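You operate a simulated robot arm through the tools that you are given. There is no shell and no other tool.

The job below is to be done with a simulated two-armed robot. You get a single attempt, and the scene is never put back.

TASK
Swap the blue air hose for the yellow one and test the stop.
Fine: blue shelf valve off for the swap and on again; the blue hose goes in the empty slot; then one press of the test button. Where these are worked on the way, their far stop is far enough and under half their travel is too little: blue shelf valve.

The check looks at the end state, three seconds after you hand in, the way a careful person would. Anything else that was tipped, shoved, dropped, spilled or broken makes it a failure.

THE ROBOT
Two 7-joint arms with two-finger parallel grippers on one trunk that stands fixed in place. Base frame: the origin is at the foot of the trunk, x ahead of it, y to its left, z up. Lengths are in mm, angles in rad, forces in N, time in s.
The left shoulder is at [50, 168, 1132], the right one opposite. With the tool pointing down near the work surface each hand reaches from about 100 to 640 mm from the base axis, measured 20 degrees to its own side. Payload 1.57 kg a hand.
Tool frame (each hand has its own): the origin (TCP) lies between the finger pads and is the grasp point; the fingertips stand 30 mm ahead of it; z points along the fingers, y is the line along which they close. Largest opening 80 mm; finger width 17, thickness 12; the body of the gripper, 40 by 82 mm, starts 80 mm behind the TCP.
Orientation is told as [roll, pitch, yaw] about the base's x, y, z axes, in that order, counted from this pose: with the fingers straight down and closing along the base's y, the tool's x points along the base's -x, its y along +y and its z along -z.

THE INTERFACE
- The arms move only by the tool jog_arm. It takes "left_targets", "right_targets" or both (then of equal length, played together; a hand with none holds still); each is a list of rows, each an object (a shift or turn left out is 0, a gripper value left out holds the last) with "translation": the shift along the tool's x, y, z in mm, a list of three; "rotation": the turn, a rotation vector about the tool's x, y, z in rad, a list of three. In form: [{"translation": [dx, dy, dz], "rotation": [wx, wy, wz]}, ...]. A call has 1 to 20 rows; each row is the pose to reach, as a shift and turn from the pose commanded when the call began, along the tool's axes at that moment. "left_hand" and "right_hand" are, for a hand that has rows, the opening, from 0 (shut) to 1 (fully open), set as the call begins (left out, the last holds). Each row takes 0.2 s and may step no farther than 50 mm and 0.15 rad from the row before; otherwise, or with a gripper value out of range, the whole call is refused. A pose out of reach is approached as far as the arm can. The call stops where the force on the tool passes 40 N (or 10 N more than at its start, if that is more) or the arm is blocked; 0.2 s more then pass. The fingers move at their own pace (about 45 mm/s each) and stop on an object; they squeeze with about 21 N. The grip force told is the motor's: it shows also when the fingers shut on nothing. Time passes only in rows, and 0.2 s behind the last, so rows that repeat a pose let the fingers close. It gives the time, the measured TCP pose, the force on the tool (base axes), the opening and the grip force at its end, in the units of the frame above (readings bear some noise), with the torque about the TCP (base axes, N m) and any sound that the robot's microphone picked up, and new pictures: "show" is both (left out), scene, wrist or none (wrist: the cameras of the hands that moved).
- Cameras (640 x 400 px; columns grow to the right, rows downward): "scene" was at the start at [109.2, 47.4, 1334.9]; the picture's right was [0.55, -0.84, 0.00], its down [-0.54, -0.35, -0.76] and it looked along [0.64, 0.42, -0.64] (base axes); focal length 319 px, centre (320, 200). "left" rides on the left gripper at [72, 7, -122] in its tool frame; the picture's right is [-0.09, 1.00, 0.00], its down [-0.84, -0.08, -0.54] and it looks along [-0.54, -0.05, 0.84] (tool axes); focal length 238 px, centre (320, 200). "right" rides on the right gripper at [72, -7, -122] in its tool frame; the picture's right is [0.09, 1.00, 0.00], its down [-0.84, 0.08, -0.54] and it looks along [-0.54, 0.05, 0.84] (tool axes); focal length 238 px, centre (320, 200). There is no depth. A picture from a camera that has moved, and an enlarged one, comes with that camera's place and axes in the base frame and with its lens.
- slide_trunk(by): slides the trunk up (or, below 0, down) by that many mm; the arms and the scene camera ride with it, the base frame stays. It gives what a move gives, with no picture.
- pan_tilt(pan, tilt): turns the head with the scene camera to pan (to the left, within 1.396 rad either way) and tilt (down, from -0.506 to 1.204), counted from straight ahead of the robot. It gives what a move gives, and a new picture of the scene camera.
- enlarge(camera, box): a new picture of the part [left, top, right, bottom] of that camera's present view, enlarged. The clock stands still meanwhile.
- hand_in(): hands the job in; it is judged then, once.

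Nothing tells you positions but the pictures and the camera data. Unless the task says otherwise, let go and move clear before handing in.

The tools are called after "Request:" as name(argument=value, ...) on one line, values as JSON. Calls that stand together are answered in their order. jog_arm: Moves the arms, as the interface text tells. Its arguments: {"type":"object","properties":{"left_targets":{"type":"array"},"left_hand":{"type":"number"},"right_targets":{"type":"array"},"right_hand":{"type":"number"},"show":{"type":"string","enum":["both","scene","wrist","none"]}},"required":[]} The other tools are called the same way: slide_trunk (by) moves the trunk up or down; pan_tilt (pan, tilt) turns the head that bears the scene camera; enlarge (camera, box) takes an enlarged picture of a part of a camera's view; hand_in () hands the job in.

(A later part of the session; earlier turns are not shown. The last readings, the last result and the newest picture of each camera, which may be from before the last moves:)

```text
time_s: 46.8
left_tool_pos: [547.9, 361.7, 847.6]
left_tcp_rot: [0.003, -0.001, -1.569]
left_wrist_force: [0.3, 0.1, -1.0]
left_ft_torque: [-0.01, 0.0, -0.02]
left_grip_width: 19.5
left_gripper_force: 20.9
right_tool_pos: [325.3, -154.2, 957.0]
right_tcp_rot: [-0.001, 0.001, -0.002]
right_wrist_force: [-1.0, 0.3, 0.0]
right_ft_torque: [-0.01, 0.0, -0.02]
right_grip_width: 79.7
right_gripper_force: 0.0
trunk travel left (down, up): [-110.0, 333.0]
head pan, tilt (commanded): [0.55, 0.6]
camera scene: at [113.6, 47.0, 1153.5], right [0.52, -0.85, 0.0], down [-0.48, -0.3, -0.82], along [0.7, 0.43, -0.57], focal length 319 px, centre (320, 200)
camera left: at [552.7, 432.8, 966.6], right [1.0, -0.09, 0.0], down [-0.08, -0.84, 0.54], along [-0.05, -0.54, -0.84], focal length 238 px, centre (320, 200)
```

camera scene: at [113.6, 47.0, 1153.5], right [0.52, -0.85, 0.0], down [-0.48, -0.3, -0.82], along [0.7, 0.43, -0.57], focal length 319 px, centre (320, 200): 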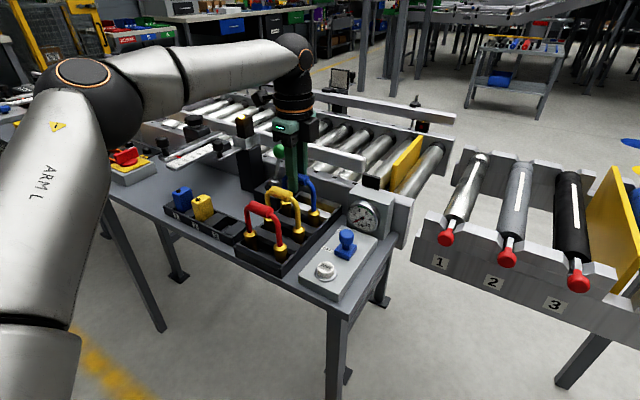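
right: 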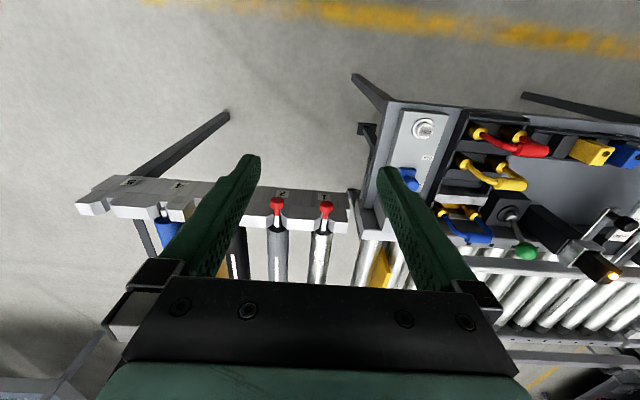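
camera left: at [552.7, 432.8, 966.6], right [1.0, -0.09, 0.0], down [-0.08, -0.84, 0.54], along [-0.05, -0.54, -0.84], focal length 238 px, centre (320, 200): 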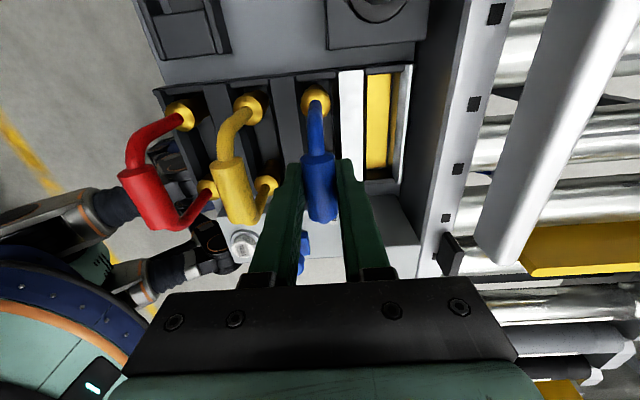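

Request:
jog_arm(left_targets=[{"translation": [0, 0, 1.5]}, {"translation": [0, 0, 3]}, {"translation": [0, 0, 4.5]}, {"translation": [0, 0, 5.5]}], show="none")

```text
time_s: 47.8
left_tool_pos: [546.5, 362.4, 841.0]
left_tcp_rot: [0.002, 0.0, -1.569]
left_wrist_force: [-0.9, 1.3, 4.8]
left_ft_torque: [0.01, 0.07, -0.03]
left_grip_width: 19.3
left_gripper_force: 20.9
right_tool_pos: [325.1, -152.6, 956.7]
right_tcp_rot: [0.0, 0.001, -0.001]
right_wrist_force: [0.4, 0.3, 0.4]
right_ft_torque: [0.02, 0.02, 0.0]
right_grip_width: 80.0
right_gripper_force: 0.0
trunk travel left (down, up): [-110.0, 333.0]
head pan, tilt (commanded): [0.55, 0.6]
```

Floor contact shows as 4.8 N upward at z≈841, matching the earlier standing height. I'll release and check before rising.

Request:
jog_arm(left_targets=[{"translation": [0, 0, 0]}, {"translation": [0, 0, 0]}, {"translation": [0, 0, 0]}, {"translation": [0, 0, 0]}], left_hand=0.48, show="both")

Request:
enlarge(camera="scene", box=[250, 140, 370, 240])

Request:
enlarge(camera="left", box=[190, 60, 420, 230])

```text
time_s: 48.8
left_tool_pos: [548.2, 361.4, 841.1]
left_tcp_rot: [0.0, -0.003, -1.569]
left_wrist_force: [0.5, -0.4, 0.3]
left_ft_torque: [-0.02, -0.02, -0.01]
left_grip_width: 38.3
left_gripper_force: 0.2
right_tool_pos: [325.3, -154.1, 956.7]
right_tcp_rot: [-0.002, 0.0, -0.001]
right_wrist_force: [-0.5, 1.1, 0.0]
right_ft_torque: [-0.02, 0.0, 0.03]
right_grip_width: 80.0
right_gripper_force: 0.0
trunk travel left (down, up): [-110.0, 333.0]
head pan, tilt (commanded): [0.55, 0.6]
camera scene: at [113.5, 47.0, 1153.5], right [0.52, -0.85, 0.0], down [-0.48, -0.3, -0.83], along [0.7, 0.43, -0.56], focal length 319 px, centre (320, 200)
camera left: at [552.7, 432.4, 960.5], right [1.0, -0.09, 0.0], down [-0.08, -0.84, 0.54], along [-0.05, -0.54, -0.84], focal length 238 px, centre (320, 200)
```

scene: 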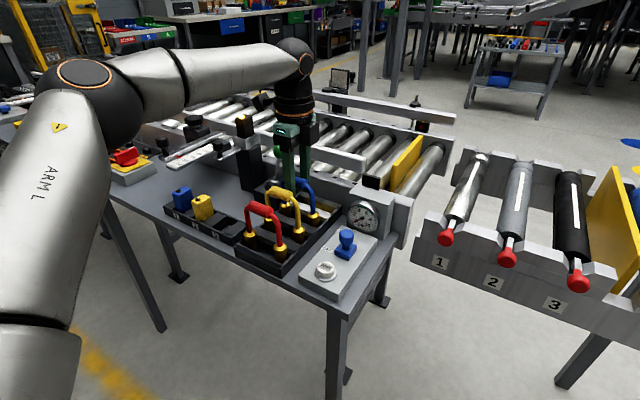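
left: 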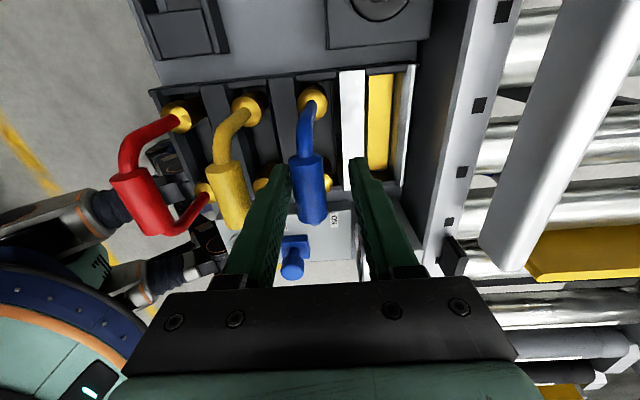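

```text
4.00 times, centred on (310, 190) of scene
camera zoom: at [113.5, 47.0, 1153.5], right [0.52, -0.85, 0.0], down [-0.48, -0.3, -0.83], along [0.7, 0.43, -0.56], focal length 1274 px, centre (360, 240)
```

zoom: 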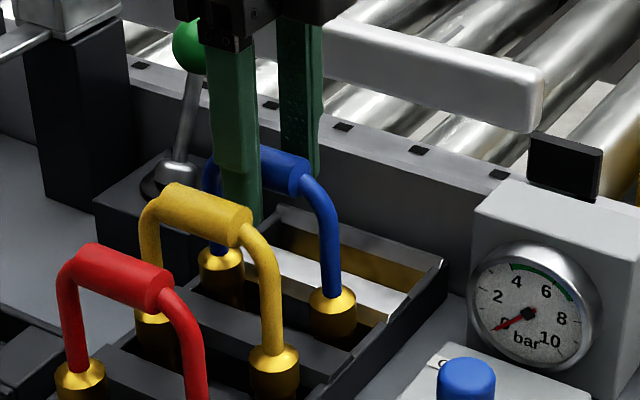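

```text
2.35 times, centred on (305, 145) of left
camera zoom: at [552.7, 432.4, 960.5], right [1.0, -0.09, 0.0], down [-0.08, -0.84, 0.54], along [-0.05, -0.54, -0.84], focal length 561 px, centre (355, 329)
```

zoom: 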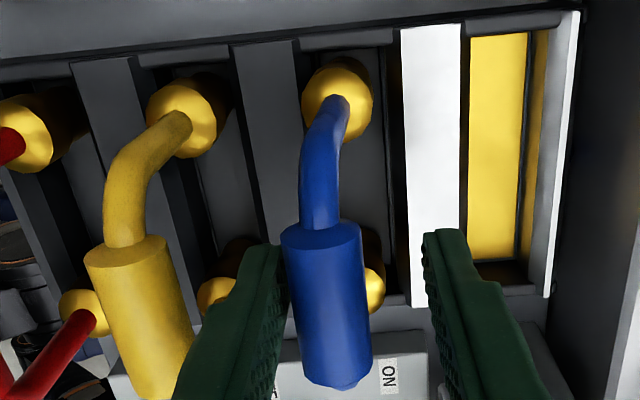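

The blue hose seems to lean slightly toward -x against that finger. I'll nudge it upright with a small +x shift of the hand and look again.

Request:
jog_arm(left_targets=[{"translation": [0, 3, 0]}, {"translation": [0, 6, 0]}, {"translation": [0, 9, 0]}, {"translation": [0, 9, 0]}], show="none")

Request:
enlarge(camera="left", box=[190, 60, 420, 230])

Request:
jog_arm(left_targets=[{"translation": [0, -3, 0]}, {"translation": [0, -6, 0]}, {"translation": [0, -9, 0]}, {"translation": [0, -9, 0]}], show="none")

Request:
enlarge(camera="left", box=[190, 60, 420, 230])

```text
time_s: 49.8
left_tool_pos: [556.7, 361.1, 840.5]
left_tcp_rot: [0.001, -0.001, -1.567]
left_wrist_force: [-0.2, -0.7, 0.5]
left_ft_torque: [0.01, -0.02, -0.02]
left_grip_width: 38.5
left_gripper_force: 0.1
right_tool_pos: [325.1, -154.2, 955.8]
right_tcp_rot: [-0.001, -0.001, 0.0]
right_wrist_force: [0.3, 0.4, 0.1]
right_ft_torque: [-0.02, 0.0, 0.03]
right_grip_width: 79.8
right_gripper_force: 0.0
trunk travel left (down, up): [-110.0, 333.0]
head pan, tilt (commanded): [0.55, 0.6]
```

```text
2.35 times, centred on (305, 145) of left
camera zoom: at [561.9, 432.1, 961.0], right [1.0, -0.09, 0.0], down [-0.08, -0.84, 0.54], along [-0.05, -0.54, -0.84], focal length 561 px, centre (355, 329)
```

zoom: 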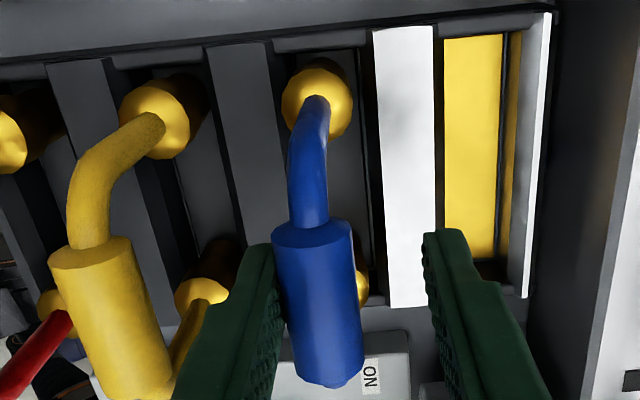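

```text
time_s: 50.8
left_tool_pos: [548.1, 360.5, 840.2]
left_tcp_rot: [0.0, -0.001, -1.569]
left_wrist_force: [0.1, 0.1, -1.1]
left_ft_torque: [0.04, 0.02, 0.0]
left_grip_width: 38.5
left_gripper_force: 0.1
right_tool_pos: [327.1, -153.0, 956.7]
right_tcp_rot: [-0.001, -0.001, -0.002]
right_wrist_force: [-0.9, 0.5, -0.2]
right_ft_torque: [0.01, -0.04, -0.04]
right_grip_width: 80.0
right_gripper_force: 0.1
trunk travel left (down, up): [-110.0, 333.0]
head pan, tilt (commanded): [0.55, 0.6]
```

```text
2.35 times, centred on (305, 145) of left
camera zoom: at [552.8, 431.4, 961.4], right [1.0, -0.09, 0.0], down [-0.08, -0.84, 0.54], along [-0.05, -0.54, -0.84], focal length 561 px, centre (355, 329)
```

zoom: 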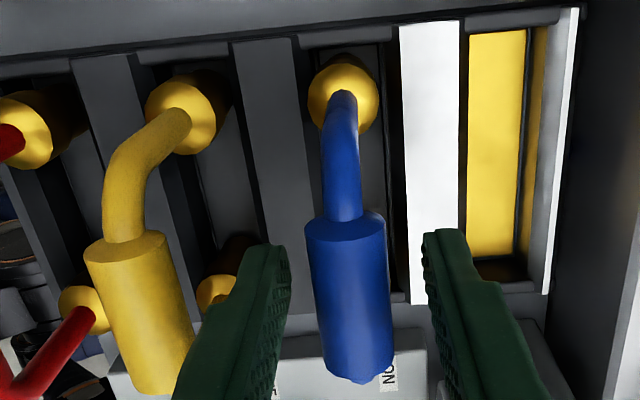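

Blue now stands upright on its own near x≈545, free of both fingers. I'll rise straight up and move across above the yellow hose.

Request:
jog_arm(left_targets=[{"translation": [0, 0, -20]}, {"translation": [0, 0, -40]}, {"translation": [0, 0, -65]}, {"translation": [0, 0, -90]}, {"translation": [0, 0, -90]}], show="both")

Request:
enlarge(camera="scene", box=[230, 140, 370, 260])

Request:
enlarge(camera="left", box=[190, 40, 420, 230])

```text
time_s: 52.0
left_tool_pos: [549.2, 360.2, 930.6]
left_tcp_rot: [0.001, -0.003, -1.57]
left_wrist_force: [0.2, 0.5, 0.6]
left_ft_torque: [0.01, 0.03, -0.06]
left_grip_width: 38.3
left_gripper_force: 0.0
right_tool_pos: [325.5, -153.0, 956.1]
right_tcp_rot: [-0.001, 0.0, 0.001]
right_wrist_force: [0.2, -0.6, -1.6]
right_ft_torque: [0.03, -0.02, -0.01]
right_grip_width: 79.8
right_gripper_force: 0.1
trunk travel left (down, up): [-110.0, 333.0]
head pan, tilt (commanded): [0.55, 0.6]
camera scene: at [113.5, 46.9, 1153.5], right [0.52, -0.85, 0.0], down [-0.48, -0.3, -0.83], along [0.7, 0.43, -0.56], focal length 319 px, centre (320, 200)
camera left: at [553.5, 431.1, 1050.6], right [1.0, -0.09, 0.0], down [-0.08, -0.84, 0.54], along [-0.05, -0.54, -0.84], focal length 238 px, centre (320, 200)
```

scene: 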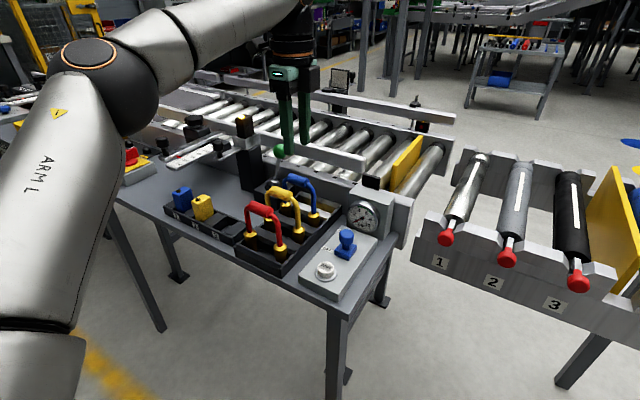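
left: 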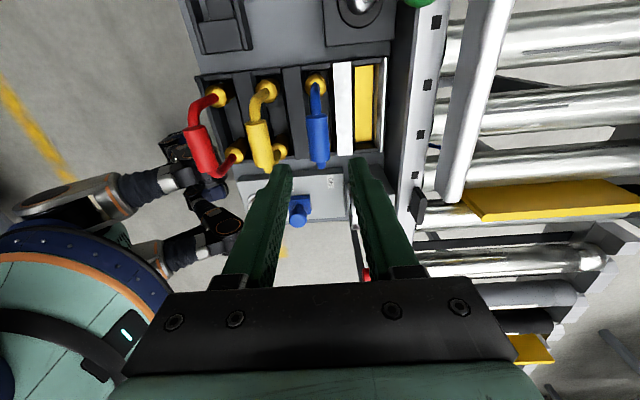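

```text
3.33 times, centred on (300, 200) of scene
camera zoom: at [113.5, 46.9, 1153.5], right [0.52, -0.85, 0.0], down [-0.48, -0.3, -0.83], along [0.7, 0.43, -0.56], focal length 1062 px, centre (387, 200)
```

zoom: 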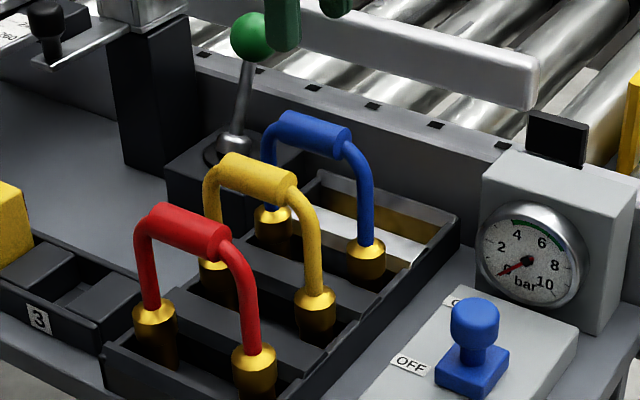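

```text
2.11 times, centred on (305, 135) of left
camera zoom: at [553.5, 431.1, 1050.6], right [1.0, -0.09, 0.0], down [-0.08, -0.84, 0.54], along [-0.05, -0.54, -0.84], focal length 502 px, centre (352, 337)
```

zoom: 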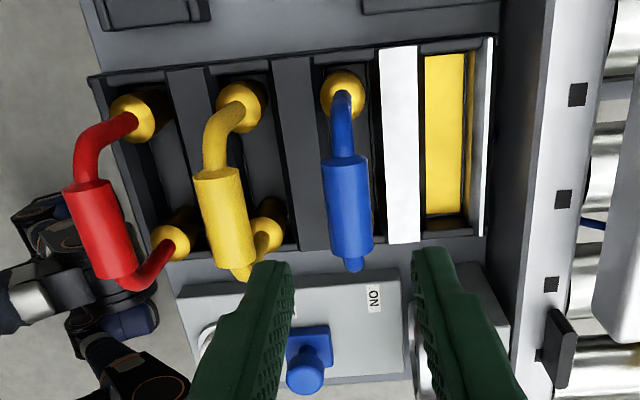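

Blue is standing properly in slot 3. Now I'll move above yellow at x≈491 and come down partway to check centring.

Request:
jog_arm(left_targets=[{"translation": [0.5, -30, 0]}, {"translation": [0.5, -58, 0]}, {"translation": [0.5, -58, 25]}, {"translation": [0.5, -58, 50]}, {"translation": [0.5, -58, 70]}, {"translation": [0.5, -58, 70]}], left_hand=0.55, show="wrist")

Request:
enlarge(camera="left", box=[220, 80, 420, 230])

```text
time_s: 53.4
left_tool_pos: [489.0, 363.3, 860.7]
left_tcp_rot: [0.0, -0.003, -1.569]
left_wrist_force: [-0.3, 0.3, 0.0]
left_ft_torque: [0.0, 0.03, 0.03]
left_grip_width: 44.1
left_gripper_force: 0.1
right_tool_pos: [326.0, -153.5, 956.2]
right_tcp_rot: [0.001, 0.0, -0.001]
right_wrist_force: [0.1, 1.0, 0.2]
right_ft_torque: [-0.01, 0.0, 0.0]
right_grip_width: 80.2
right_gripper_force: 0.0
trunk travel left (down, up): [-110.0, 333.0]
head pan, tilt (commanded): [0.55, 0.6]
camera left: at [494.2, 434.5, 980.0], right [1.0, -0.09, 0.0], down [-0.08, -0.84, 0.54], along [-0.05, -0.54, -0.84], focal length 238 px, centre (320, 200)
```

left: 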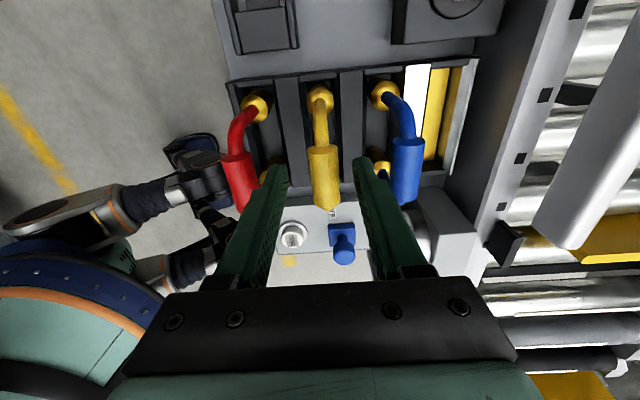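

```text
2.67 times, centred on (320, 155) of left
camera zoom: at [494.2, 434.5, 980.0], right [1.0, -0.09, 0.0], down [-0.08, -0.84, 0.54], along [-0.05, -0.54, -0.84], focal length 636 px, centre (320, 320)
```

zoom: 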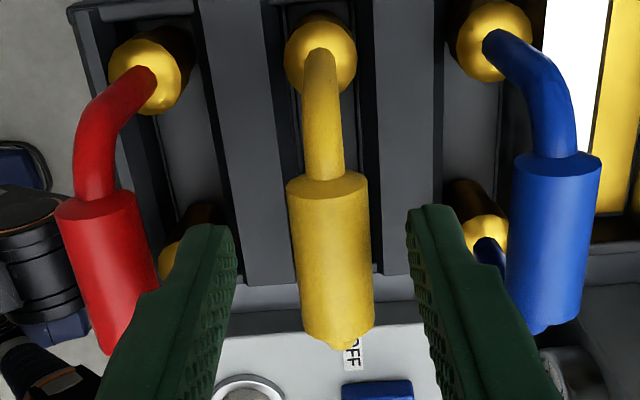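

Yellow's bar is centred at x≈490. I'll go down 20 mm and close.

Request:
jog_arm(left_targets=[{"translation": [0, 0.5, 10]}, {"translation": [0, 0.5, 20]}, {"translation": [0, 0.5, 20]}], show="none")

Request:
jog_arm(left_targets=[{"translation": [0, 0, 0]}, {"translation": [0, 0, 0]}, {"translation": [0, 0, 0]}, {"translation": [0, 0, 0]}], left_hand=0.05, show="wrist")

```text
time_s: 54.2
left_tool_pos: [488.7, 361.2, 840.8]
left_tcp_rot: [-0.001, -0.003, -1.569]
left_wrist_force: [0.8, 0.2, -0.1]
left_ft_torque: [-0.02, -0.01, 0.01]
left_grip_width: 43.9
left_gripper_force: 0.0
right_tool_pos: [326.4, -153.6, 958.3]
right_tcp_rot: [0.001, -0.001, 0.0]
right_wrist_force: [-0.2, -0.3, -0.2]
right_ft_torque: [0.0, 0.03, 0.02]
right_grip_width: 80.0
right_gripper_force: 0.0
trunk travel left (down, up): [-110.0, 333.0]
head pan, tilt (commanded): [0.55, 0.6]
```

```text
time_s: 55.2
left_tool_pos: [490.2, 361.2, 840.5]
left_tcp_rot: [0.002, -0.002, -1.57]
left_wrist_force: [0.1, 0.2, 0.4]
left_ft_torque: [-0.04, -0.06, -0.02]
left_grip_width: 19.7
left_gripper_force: 20.7
right_tool_pos: [325.4, -154.6, 957.6]
right_tcp_rot: [-0.001, 0.0, -0.001]
right_wrist_force: [-0.6, -0.1, 1.1]
right_ft_torque: [0.0, 0.01, 0.0]
right_grip_width: 80.2
right_gripper_force: 0.0
trunk travel left (down, up): [-110.0, 333.0]
head pan, tilt (commanded): [0.55, 0.6]
camera left: at [495.0, 433.0, 960.2], right [1.0, -0.09, 0.0], down [-0.08, -0.84, 0.54], along [-0.05, -0.54, -0.84], focal length 238 px, centre (320, 200)
```

left: 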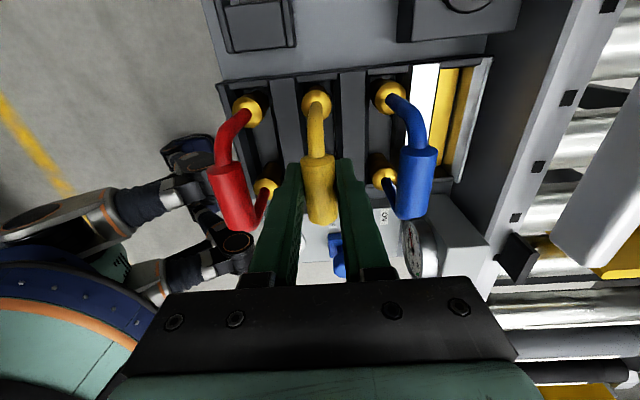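

Yellow is gripped cleanly at 19.7 mm. I'll lift it out of its slot slowly, then use the trunk for the extra height to pass over blue.

Request:
jog_arm(left_targets=[{"translation": [0, 0, -5]}, {"translation": [0, 0, -10]}, {"translation": [0, 0, -15]}, {"translation": [0, 0, -20]}, {"translation": [0, 0, -30]}, {"translation": [0, 0, -40]}, {"translation": [0, 0, -40]}], show="wrist")

Request:
slide_trunk(by=125)

Request:
pan_tilt(pan=0.55, tilt=0.7)

```text
time_s: 56.8
left_tool_pos: [490.1, 361.6, 880.4]
left_tcp_rot: [0.001, -0.003, -1.568]
left_wrist_force: [-1.1, -0.7, -1.4]
left_ft_torque: [0.02, 0.02, 0.02]
left_grip_width: 19.6
left_gripper_force: 20.8
right_tool_pos: [326.4, -153.4, 956.9]
right_tcp_rot: [0.0, 0.001, 0.0]
right_wrist_force: [0.7, -0.1, 0.1]
right_ft_torque: [-0.01, -0.01, 0.01]
right_grip_width: 80.1
right_gripper_force: 0.1
trunk travel left (down, up): [-110.0, 333.0]
head pan, tilt (commanded): [0.55, 0.6]
camera left: at [495.7, 432.2, 1001.1], right [1.0, -0.09, 0.0], down [-0.08, -0.84, 0.54], along [-0.05, -0.54, -0.84], focal length 238 px, centre (320, 200)
```

left: 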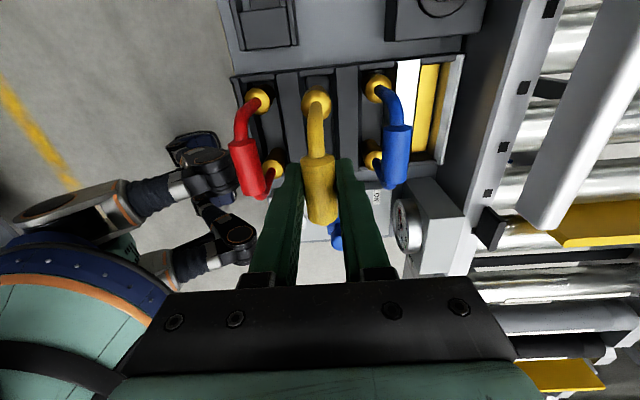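

```text
time_s: 58.4
left_tool_pos: [490.7, 360.7, 1005.2]
left_tcp_rot: [0.0, -0.002, -1.569]
left_wrist_force: [0.3, 0.1, -1.5]
left_ft_torque: [0.04, 0.0, 0.03]
left_grip_width: 19.8
left_gripper_force: 21.0
right_tool_pos: [327.1, -153.5, 1083.2]
right_tcp_rot: [0.001, 0.0, 0.001]
right_wrist_force: [-0.3, 0.3, -0.6]
right_ft_torque: [0.01, -0.01, 0.01]
right_grip_width: 79.9
right_gripper_force: 0.1
trunk travel left (down, up): [-235.0, 208.0]
head pan, tilt (commanded): [0.55, 0.6]
```

```text
time_s: 59.0
left_tool_pos: [490.9, 360.9, 1005.4]
left_tcp_rot: [0.0, 0.001, -1.57]
left_wrist_force: [0.6, 0.2, -0.8]
left_ft_torque: [0.0, 0.0, 0.0]
left_grip_width: 19.7
left_gripper_force: 21.4
right_tool_pos: [325.8, -153.1, 1082.6]
right_tcp_rot: [0.0, 0.0, 0.0]
right_wrist_force: [0.2, 0.3, -1.1]
right_ft_torque: [0.0, 0.01, 0.02]
right_grip_width: 79.8
right_gripper_force: 0.1
trunk travel left (down, up): [-235.0, 208.0]
head pan, tilt (commanded): [0.55, 0.7]
camera scene: at [110.7, 45.2, 1269.9], right [0.52, -0.85, 0.0], down [-0.55, -0.34, -0.77], along [0.65, 0.4, -0.64], focal length 319 px, centre (320, 200)
```

scene: 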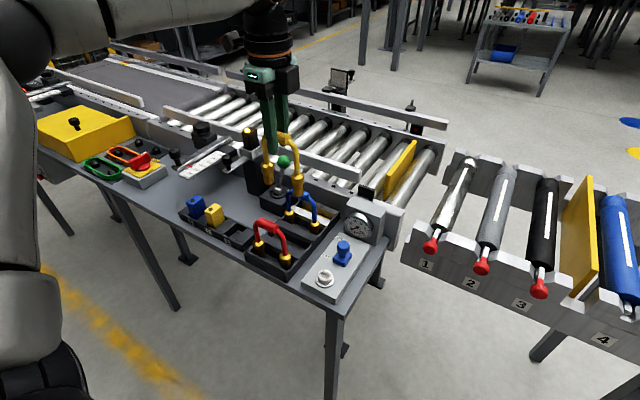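

Yellow is at z≈1005 and well above blue. I'll move it across to above the service slot, tilting the hand slightly (0.12 rad) to stay in reach.

Request:
jog_arm(left_targets=[{"translation": [0, 20, 0]}, {"translation": [0, 40, 0]}, {"translation": [0, 60, 0]}, {"translation": [0, 75, 0], "rotation": [-0.04, 0, 0]}, {"translation": [0, 88, 0], "rotation": [-0.08, 0, 0]}, {"translation": [0, 99, 0], "rotation": [-0.12, 0, 0]}, {"translation": [0, 99, 0], "rotation": [-0.12, 0, 0]}], show="both")

```text
time_s: 60.6
left_tool_pos: [588.4, 361.5, 1004.6]
left_tcp_rot: [0.12, -0.001, -1.571]
left_wrist_force: [-0.3, -0.1, -1.0]
left_ft_torque: [-0.02, 0.04, -0.01]
left_grip_width: 19.6
left_gripper_force: 20.9
right_tool_pos: [325.2, -153.2, 1081.5]
right_tcp_rot: [0.001, -0.001, -0.002]
right_wrist_force: [-0.7, -0.1, -0.5]
right_ft_torque: [0.0, 0.03, -0.03]
right_grip_width: 80.1
right_gripper_force: 0.0
trunk travel left (down, up): [-235.0, 208.0]
head pan, tilt (commanded): [0.55, 0.7]
camera scene: at [110.7, 45.2, 1269.9], right [0.52, -0.85, 0.0], down [-0.55, -0.34, -0.76], along [0.65, 0.4, -0.64], focal length 319 px, centre (320, 200)
camera left: at [579.2, 431.8, 1124.6], right [0.99, -0.09, 0.12], down [-0.14, -0.84, 0.53], along [0.05, -0.54, -0.84], focal length 238 px, centre (320, 200)
```

scene: 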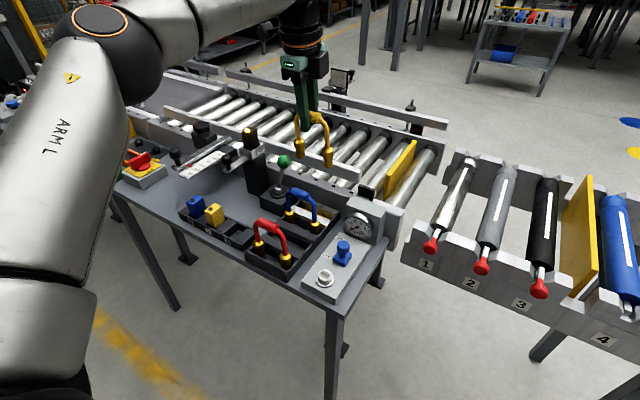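
left: 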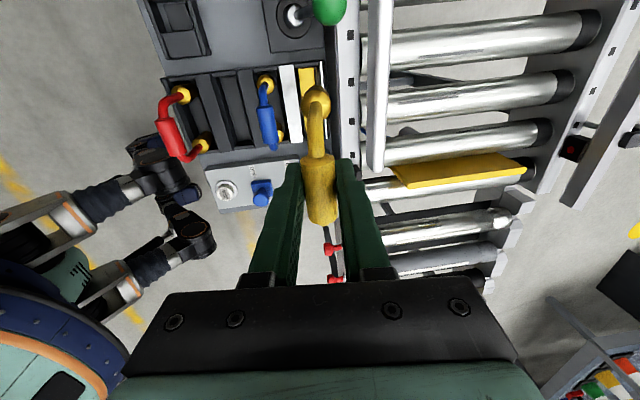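

Hose bottom should be over the service slot at x≈602. I'll lower the trunk 100 mm and check alignment.

Request:
slide_trunk(by=-100)

Request:
jog_arm(left_targets=[{"translation": [0, 0, 0]}], show="both")

Request:
enlarge(camera="scene", box=[250, 120, 390, 240])

Request:
enlarge(camera="left", box=[190, 40, 420, 230])

```text
time_s: 62.0
left_tool_pos: [588.2, 361.8, 903.9]
left_tcp_rot: [0.119, -0.002, -1.57]
left_wrist_force: [1.3, -0.1, -0.7]
left_ft_torque: [-0.01, 0.03, 0.01]
left_grip_width: 19.5
left_gripper_force: 21.1
right_tool_pos: [325.8, -152.3, 980.9]
right_tcp_rot: [0.0, 0.002, -0.001]
right_wrist_force: [-0.4, 0.2, -0.5]
right_ft_torque: [-0.02, -0.01, 0.01]
right_grip_width: 79.9
right_gripper_force: 0.1
trunk travel left (down, up): [-135.0, 308.0]
head pan, tilt (commanded): [0.55, 0.7]
```

```text
time_s: 62.4
left_tool_pos: [590.2, 360.8, 904.5]
left_tcp_rot: [0.121, -0.003, -1.57]
left_wrist_force: [0.4, -0.6, -0.7]
left_ft_torque: [-0.01, 0.03, 0.0]
left_grip_width: 19.5
left_gripper_force: 20.9
right_tool_pos: [326.2, -152.7, 981.8]
right_tcp_rot: [0.0, 0.0, -0.001]
right_wrist_force: [0.6, -0.3, 0.3]
right_ft_torque: [0.01, -0.05, 0.02]
right_grip_width: 80.0
right_gripper_force: 0.0
trunk travel left (down, up): [-135.0, 308.0]
head pan, tilt (commanded): [0.55, 0.7]
camera scene: at [110.7, 45.2, 1169.9], right [0.52, -0.85, 0.0], down [-0.55, -0.34, -0.76], along [0.65, 0.4, -0.64], focal length 319 px, centre (320, 200)
camera left: at [579.1, 431.8, 1024.6], right [0.99, -0.09, 0.12], down [-0.14, -0.84, 0.53], along [0.05, -0.54, -0.84], focal length 238 px, centre (320, 200)
```

scene: 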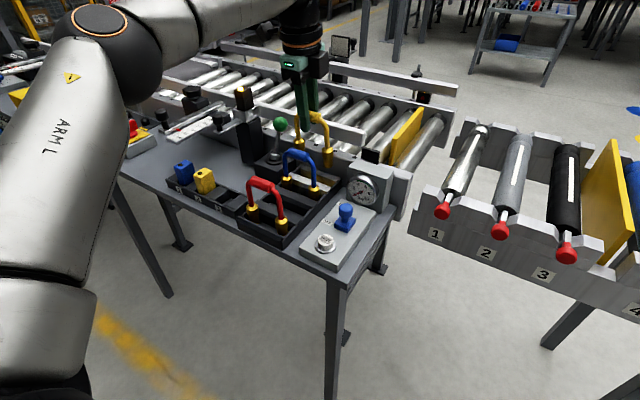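
left: 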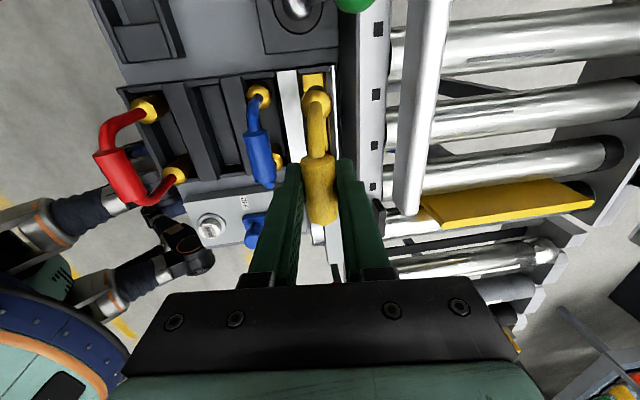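

```text
3.33 times, centred on (320, 180) of scene
camera zoom: at [110.7, 45.2, 1169.9], right [0.52, -0.85, 0.0], down [-0.55, -0.34, -0.76], along [0.65, 0.4, -0.64], focal length 1062 px, centre (320, 267)
```

zoom: 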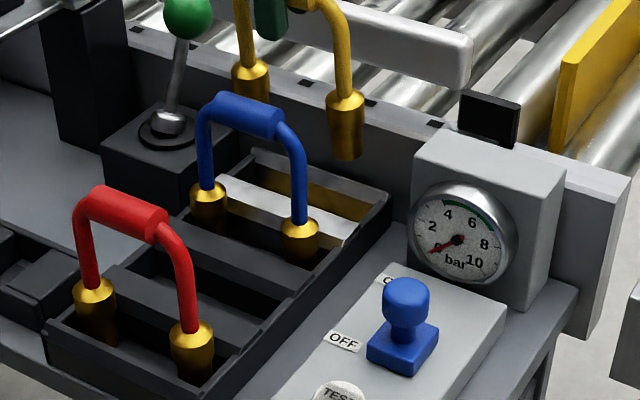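

```text
2.11 times, centred on (305, 135) of left
camera zoom: at [579.1, 431.8, 1024.6], right [0.99, -0.09, 0.12], down [-0.14, -0.84, 0.53], along [0.05, -0.54, -0.84], focal length 502 px, centre (352, 337)
```

zoom: 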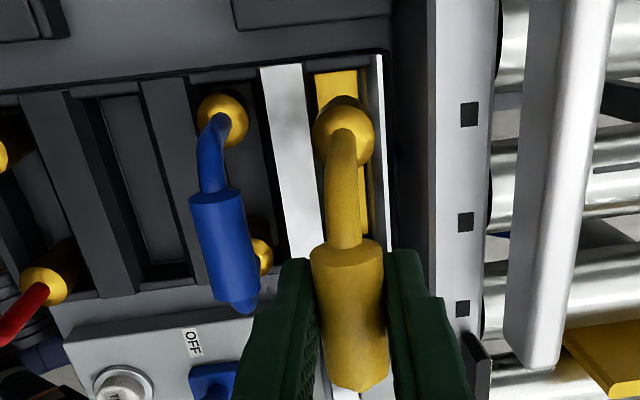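

Yellow's couplings line up with the service slot (x 586 to 621) in both views. I'll lower vertically in steps.

Request:
jog_arm(left_targets=[{"translation": [0, -1.1, 9]}, {"translation": [0, -2.2, 18]}, {"translation": [0, -3.2, 27]}, {"translation": [0, -4.3, 36]}, {"translation": [0, -5.2, 43]}, {"translation": [0, -5.2, 43]}], show="both")

Request:
enlarge(camera="scene", box=[250, 120, 390, 240])

Request:
enlarge(camera="left", box=[190, 60, 420, 230])

```text
time_s: 63.8
left_tool_pos: [590.1, 359.5, 860.0]
left_tcp_rot: [0.121, -0.003, -1.569]
left_wrist_force: [0.8, -0.2, 0.1]
left_ft_torque: [0.0, 0.03, 0.0]
left_grip_width: 19.9
left_gripper_force: 21.2
right_tool_pos: [327.1, -153.1, 982.3]
right_tcp_rot: [0.001, 0.001, 0.001]
right_wrist_force: [-0.2, 0.3, 0.0]
right_ft_torque: [0.01, -0.02, -0.01]
right_grip_width: 80.0
right_gripper_force: 0.0
trunk travel left (down, up): [-135.0, 308.0]
head pan, tilt (commanded): [0.55, 0.7]
camera scene: at [110.7, 45.2, 1169.9], right [0.52, -0.85, 0.0], down [-0.55, -0.34, -0.76], along [0.65, 0.4, -0.64], focal length 319 px, centre (320, 200)
camera left: at [579.3, 430.5, 980.2], right [0.99, -0.09, 0.12], down [-0.14, -0.84, 0.53], along [0.05, -0.54, -0.84], focal length 238 px, centre (320, 200)
```

scene: 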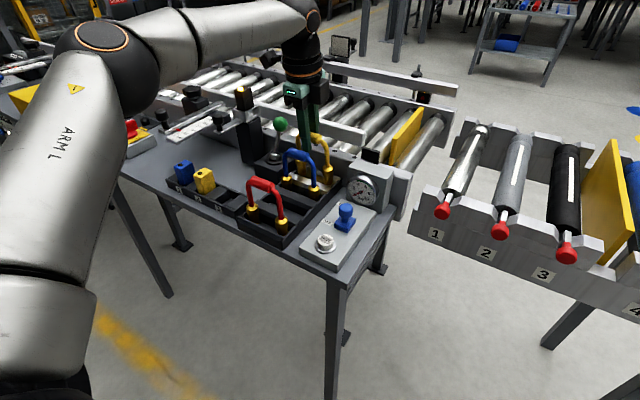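
left: 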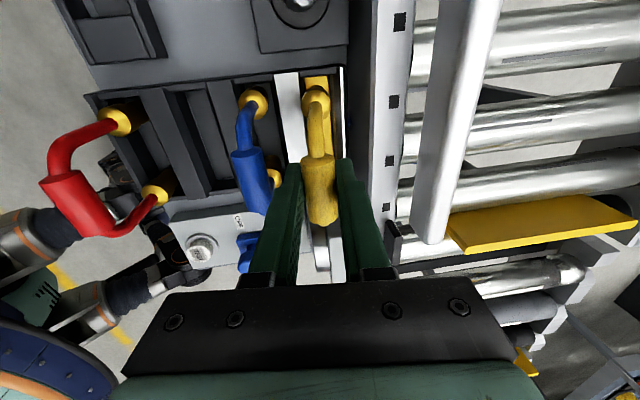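

```text
3.33 times, centred on (320, 180) of scene
camera zoom: at [110.7, 45.2, 1169.9], right [0.52, -0.85, 0.0], down [-0.55, -0.34, -0.76], along [0.65, 0.4, -0.64], focal length 1062 px, centre (320, 267)
```

zoom: 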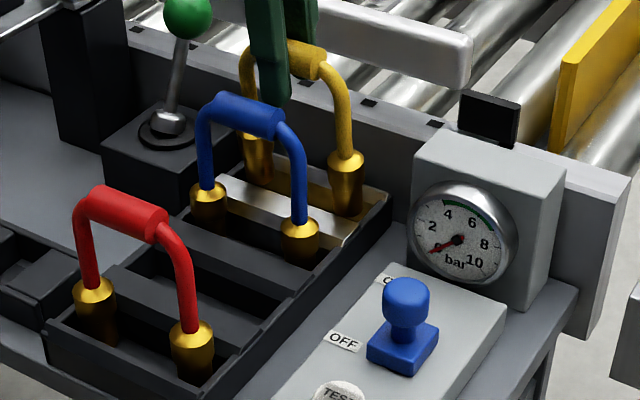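

```text
2.35 times, centred on (305, 145) of left
camera zoom: at [579.3, 430.5, 980.2], right [0.99, -0.09, 0.12], down [-0.14, -0.84, 0.53], along [0.05, -0.54, -0.84], focal length 561 px, centre (355, 329)
```

zoom: 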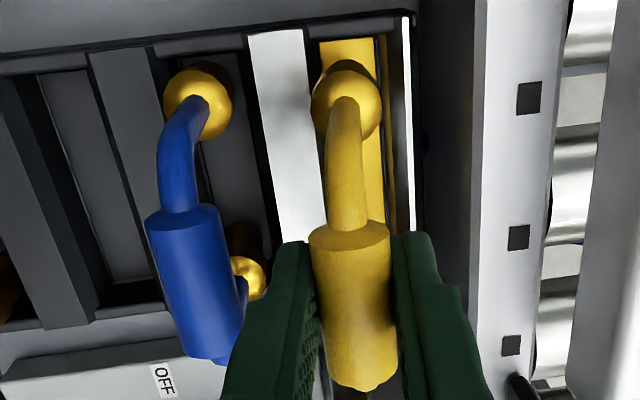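

Request:
jog_arm(left_targets=[{"translation": [0, -0.5, 4]}, {"translation": [0, -1.0, 8]}, {"translation": [0, -1.4, 12]}, {"translation": [0, -1.4, 12]}], show="none")

Request:
jog_arm(left_targets=[{"translation": [0, -0.2, 1.5]}, {"translation": [0, -0.4, 3]}, {"translation": [0, -0.5, 4.5]}, {"translation": [0, -0.7, 6]}], show="wrist")

```text
time_s: 64.8
left_tool_pos: [588.9, 361.4, 849.6]
left_tcp_rot: [0.123, -0.001, -1.569]
left_wrist_force: [1.7, -0.5, 0.3]
left_ft_torque: [0.03, -0.31, -0.04]
left_grip_width: 19.5
left_gripper_force: 21.1
right_tool_pos: [325.5, -153.4, 981.2]
right_tcp_rot: [-0.001, -0.001, 0.001]
right_wrist_force: [-0.6, -0.1, 0.3]
right_ft_torque: [-0.02, -0.01, 0.02]
right_grip_width: 80.0
right_gripper_force: 0.1
trunk travel left (down, up): [-135.0, 308.0]
head pan, tilt (commanded): [0.55, 0.7]
```

```text
time_s: 65.8
left_tool_pos: [589.8, 362.2, 842.8]
left_tcp_rot: [0.12, 0.0, -1.57]
left_wrist_force: [2.1, -0.7, 0.2]
left_ft_torque: [0.03, -0.28, -0.02]
left_grip_width: 19.6
left_gripper_force: 21.8
right_tool_pos: [326.0, -152.5, 981.4]
right_tcp_rot: [-0.002, 0.001, 0.001]
right_wrist_force: [-0.3, -0.9, 1.0]
right_ft_torque: [-0.01, 0.01, -0.03]
right_grip_width: 79.9
right_gripper_force: 0.1
trunk travel left (down, up): [-135.0, 308.0]
head pan, tilt (commanded): [0.55, 0.7]
camera left: at [579.5, 431.5, 963.4], right [0.99, -0.09, 0.12], down [-0.14, -0.84, 0.53], along [0.05, -0.54, -0.84], focal length 238 px, centre (320, 200)
```

left: 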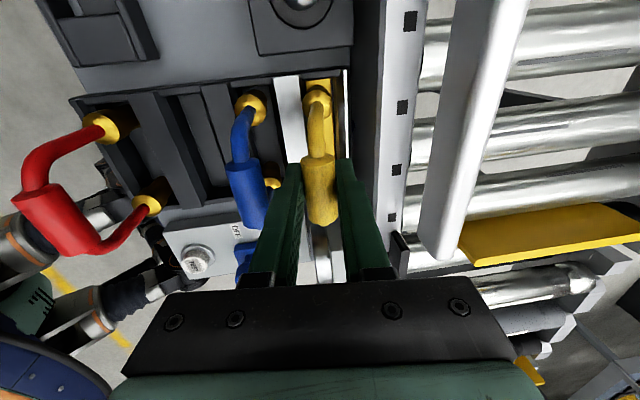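

Light side contact (about 2 N in +x) suggests the couplings are touching the -x side of the slot. I'll shift 2.5 mm in +x and lower the last bit.

Request:
jog_arm(left_targets=[{"translation": [0, 1.2, 0.1]}, {"translation": [0, 2.5, 0.3]}, {"translation": [0, 2.3, 1.8]}, {"translation": [0, 2.2, 2.8]}], show="wrist")

```text
time_s: 66.8
left_tool_pos: [591.5, 360.2, 840.1]
left_tcp_rot: [0.119, -0.003, -1.569]
left_wrist_force: [-0.7, -0.8, -0.5]
left_ft_torque: [0.0, -0.03, -0.03]
left_grip_width: 19.3
left_gripper_force: 20.5
right_tool_pos: [325.2, -153.7, 981.6]
right_tcp_rot: [0.001, 0.0, 0.0]
right_wrist_force: [-0.2, 1.6, -0.4]
right_ft_torque: [0.01, 0.0, 0.02]
right_grip_width: 80.2
right_gripper_force: 0.0
trunk travel left (down, up): [-135.0, 308.0]
head pan, tilt (commanded): [0.55, 0.7]
camera left: at [581.9, 431.1, 960.5], right [0.99, -0.09, 0.12], down [-0.14, -0.84, 0.53], along [0.05, -0.54, -0.84], focal length 238 px, centre (320, 200)
```

left: 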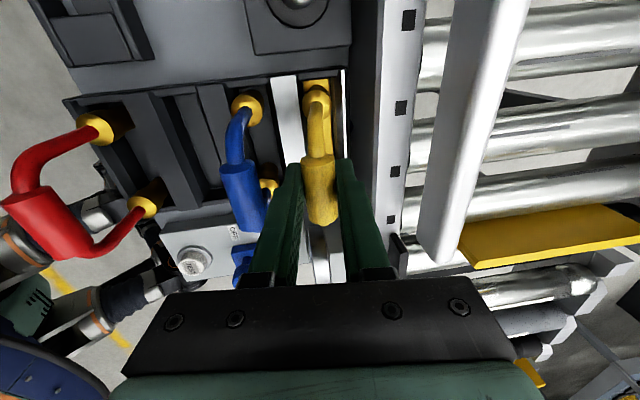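

Request:
jog_arm(left_targets=[{"translation": [0, -0.1, 1]}, {"translation": [0, -0.2, 2]}, {"translation": [0, -0.2, 2]}], show="none")

```text
time_s: 67.6
left_tool_pos: [591.3, 361.0, 839.8]
left_tcp_rot: [0.124, 0.0, -1.569]
left_wrist_force: [2.5, -1.2, 6.7]
left_ft_torque: [-0.11, -0.2, -0.02]
left_grip_width: 19.6
left_gripper_force: 20.5
right_tool_pos: [326.0, -153.5, 981.8]
right_tcp_rot: [-0.001, 0.001, -0.002]
right_wrist_force: [-0.7, 0.0, -0.5]
right_ft_torque: [0.0, 0.04, 0.03]
right_grip_width: 80.2
right_gripper_force: 0.1
trunk travel left (down, up): [-135.0, 308.0]
head pan, tilt (commanded): [0.55, 0.7]
```

The hose bottom is on the floor (6.7 N up). I'll open only to about 29 mm, because blue's bar is close to the -x finger, and look.

Request:
jog_arm(left_targets=[{"translation": [0, 0, 0]}, {"translation": [0, 0, 0]}, {"translation": [0, 0, 0]}], left_hand=0.36, show="none")

Request:
enlarge(camera="left", box=[190, 60, 420, 230])

Request:
enlarge(camera="scene", box=[250, 120, 390, 240])

```text
time_s: 68.4
left_tool_pos: [591.1, 361.0, 838.7]
left_tcp_rot: [0.121, -0.002, -1.569]
left_wrist_force: [0.6, -0.2, -0.5]
left_ft_torque: [0.01, 0.01, -0.05]
left_grip_width: 28.8
left_gripper_force: 0.0
right_tool_pos: [324.8, -153.4, 982.5]
right_tcp_rot: [0.002, 0.001, 0.0]
right_wrist_force: [0.3, 0.2, -0.5]
right_ft_torque: [-0.05, 0.0, 0.0]
right_grip_width: 80.1
right_gripper_force: 0.0
trunk travel left (down, up): [-135.0, 308.0]
head pan, tilt (commanded): [0.55, 0.7]
```

```text
2.35 times, centred on (305, 145) of left
camera zoom: at [581.3, 431.9, 958.7], right [0.99, -0.09, 0.12], down [-0.14, -0.84, 0.53], along [0.05, -0.54, -0.84], focal length 561 px, centre (355, 329)
```

zoom: 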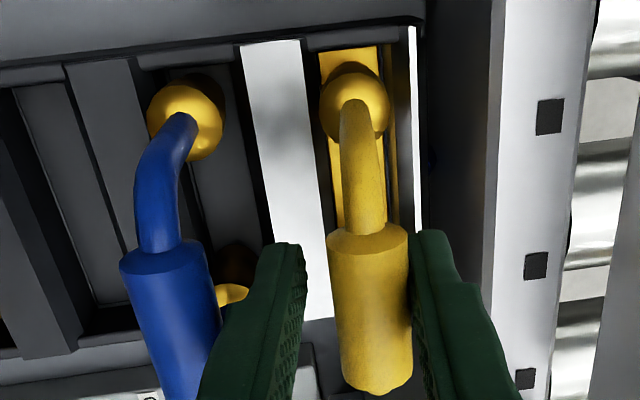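

```text
3.33 times, centred on (320, 180) of scene
camera zoom: at [110.6, 45.2, 1169.9], right [0.52, -0.85, 0.0], down [-0.55, -0.34, -0.76], along [0.65, 0.4, -0.64], focal length 1062 px, centre (320, 267)
```

zoom: 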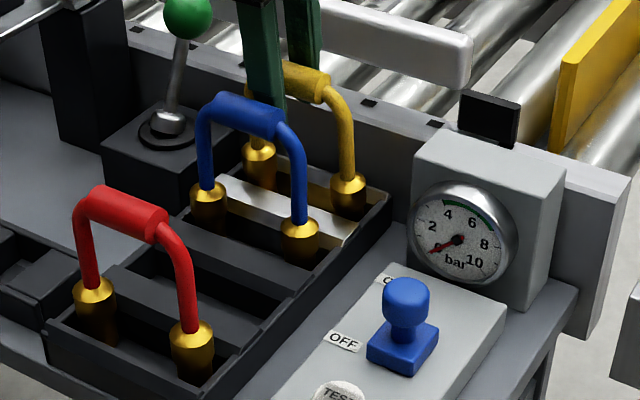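

Yellow is righting itself but rests on the +x finger. I'll move the hand +x with a bit more tilt so it can stand up.

Request:
jog_arm(left_targets=[{"translation": [0, 3, 0.4], "rotation": [-0.03, 0, 0]}, {"translation": [0, 6, 0.7], "rotation": [-0.06, 0, 0]}, {"translation": [0, 9, 1.1], "rotation": [-0.09, 0, 0]}, {"translation": [0, 11, 1.3], "rotation": [-0.11, 0, 0]}, {"translation": [0, 12.5, 1.5], "rotation": [-0.13, 0, 0]}, {"translation": [0, 12.5, 1.5], "rotation": [-0.13, 0, 0]}], show="none")

Request:
enlarge(camera="left", box=[190, 60, 420, 230])

Request:
enlarge(camera="scene", box=[250, 120, 390, 240])

```text
time_s: 69.8
left_tool_pos: [603.8, 359.3, 838.0]
left_tcp_rot: [0.252, -0.002, -1.566]
left_wrist_force: [0.3, 0.0, -0.3]
left_ft_torque: [0.01, 0.0, 0.01]
left_grip_width: 28.8
left_gripper_force: 0.0
right_tool_pos: [326.6, -152.6, 982.1]
right_tcp_rot: [0.0, 0.001, 0.0]
right_wrist_force: [0.1, -0.2, -0.5]
right_ft_torque: [0.0, -0.01, -0.02]
right_grip_width: 80.2
right_gripper_force: 0.0
trunk travel left (down, up): [-135.0, 308.0]
head pan, tilt (commanded): [0.55, 0.7]
```

```text
2.35 times, centred on (305, 145) of left
camera zoom: at [578.7, 431.6, 956.6], right [0.96, -0.09, 0.25], down [-0.21, -0.84, 0.51], along [0.16, -0.54, -0.83], focal length 561 px, centre (355, 329)
```

zoom: 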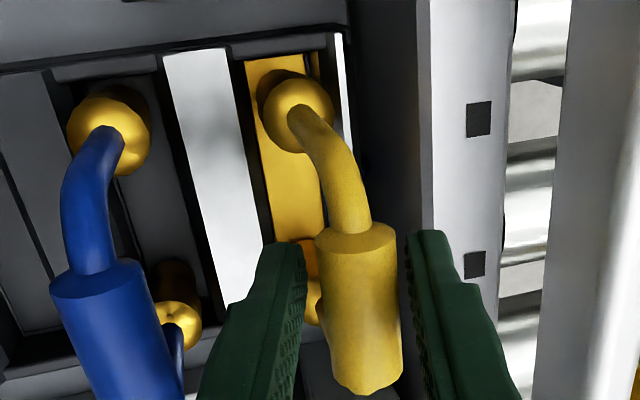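

```text
3.33 times, centred on (320, 180) of scene
camera zoom: at [110.6, 45.2, 1169.9], right [0.52, -0.85, 0.0], down [-0.55, -0.34, -0.76], along [0.65, 0.4, -0.64], focal length 1062 px, centre (320, 267)
```

zoom: 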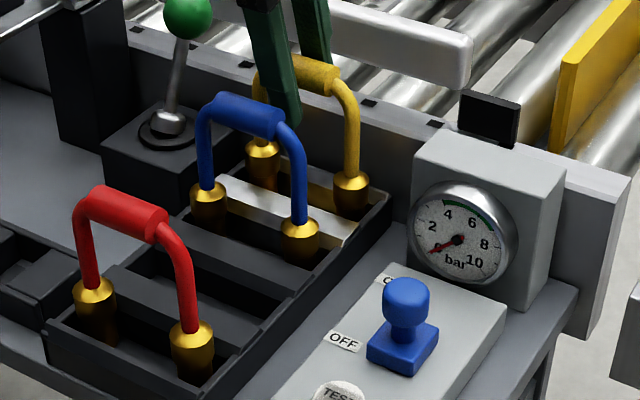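

Yellow now stands upright in the service slot at x≈603.5 with both fingers clear of it. I'll back out along the tool axis.

Request:
jog_arm(left_targets=[{"translation": [0, 0.5, -8]}, {"translation": [0, 0.5, -16]}, {"translation": [0, 0.5, -28]}, {"translation": [0, 0.5, -45]}, {"translation": [0, 0.5, -65]}, {"translation": [0, 0.5, -65]}], show="both")

Request:
enlarge(camera="scene", box=[230, 130, 370, 250])

Request:
enlarge(camera="left", box=[150, 50, 420, 230])

```text
time_s: 71.2
left_tool_pos: [586.4, 360.2, 902.4]
left_tcp_rot: [0.25, -0.001, -1.568]
left_wrist_force: [0.4, -0.3, 0.0]
left_ft_torque: [0.0, 0.02, 0.01]
left_grip_width: 29.1
left_gripper_force: 0.1
right_tool_pos: [326.3, -153.7, 982.3]
right_tcp_rot: [0.0, 0.001, 0.0]
right_wrist_force: [0.4, 0.7, 0.2]
right_ft_torque: [0.02, -0.01, -0.01]
right_grip_width: 79.9
right_gripper_force: 0.0
trunk travel left (down, up): [-135.0, 308.0]
head pan, tilt (commanded): [0.55, 0.7]
camera scene: at [110.6, 45.2, 1169.9], right [0.52, -0.85, 0.0], down [-0.55, -0.34, -0.77], along [0.65, 0.4, -0.64], focal length 319 px, centre (320, 200)
camera left: at [561.6, 431.2, 1019.7], right [0.96, -0.09, 0.25], down [-0.21, -0.84, 0.51], along [0.16, -0.54, -0.83], focal length 238 px, centre (320, 200)
```

scene: 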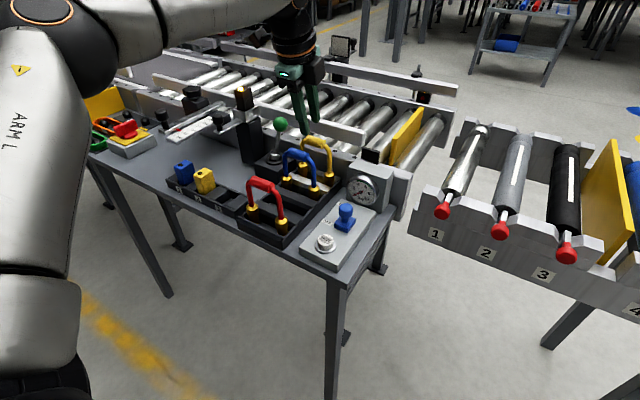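
left: 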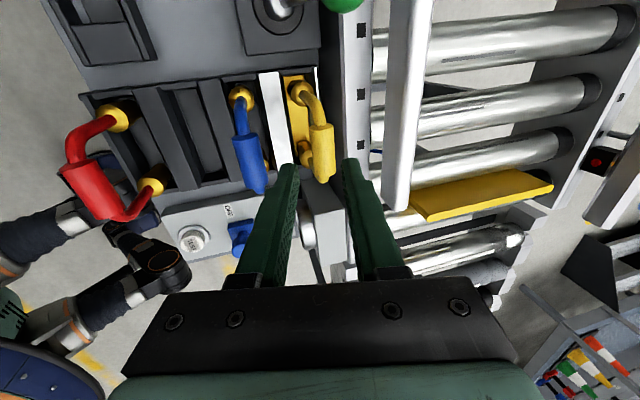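

```text
3.33 times, centred on (300, 190) of scene
camera zoom: at [110.6, 45.2, 1169.9], right [0.52, -0.85, 0.0], down [-0.55, -0.34, -0.77], along [0.65, 0.4, -0.64], focal length 1062 px, centre (387, 233)
```

zoom: 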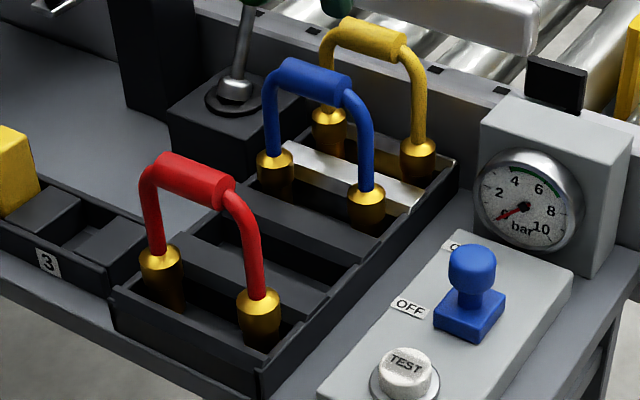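

```text
2.22 times, centred on (285, 140) of left
camera zoom: at [561.6, 431.2, 1019.7], right [0.96, -0.09, 0.25], down [-0.21, -0.84, 0.51], along [0.16, -0.54, -0.83], focal length 530 px, centre (398, 333)
```

zoom: 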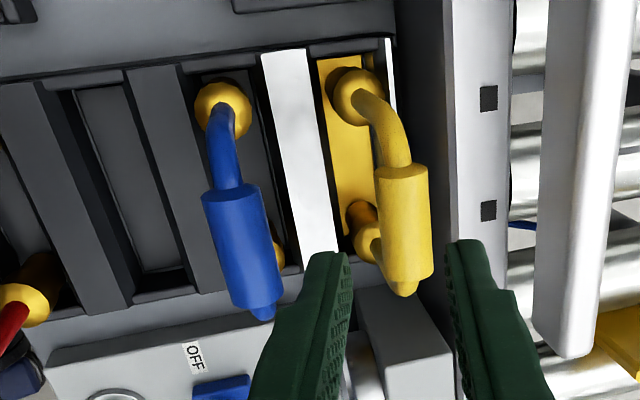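

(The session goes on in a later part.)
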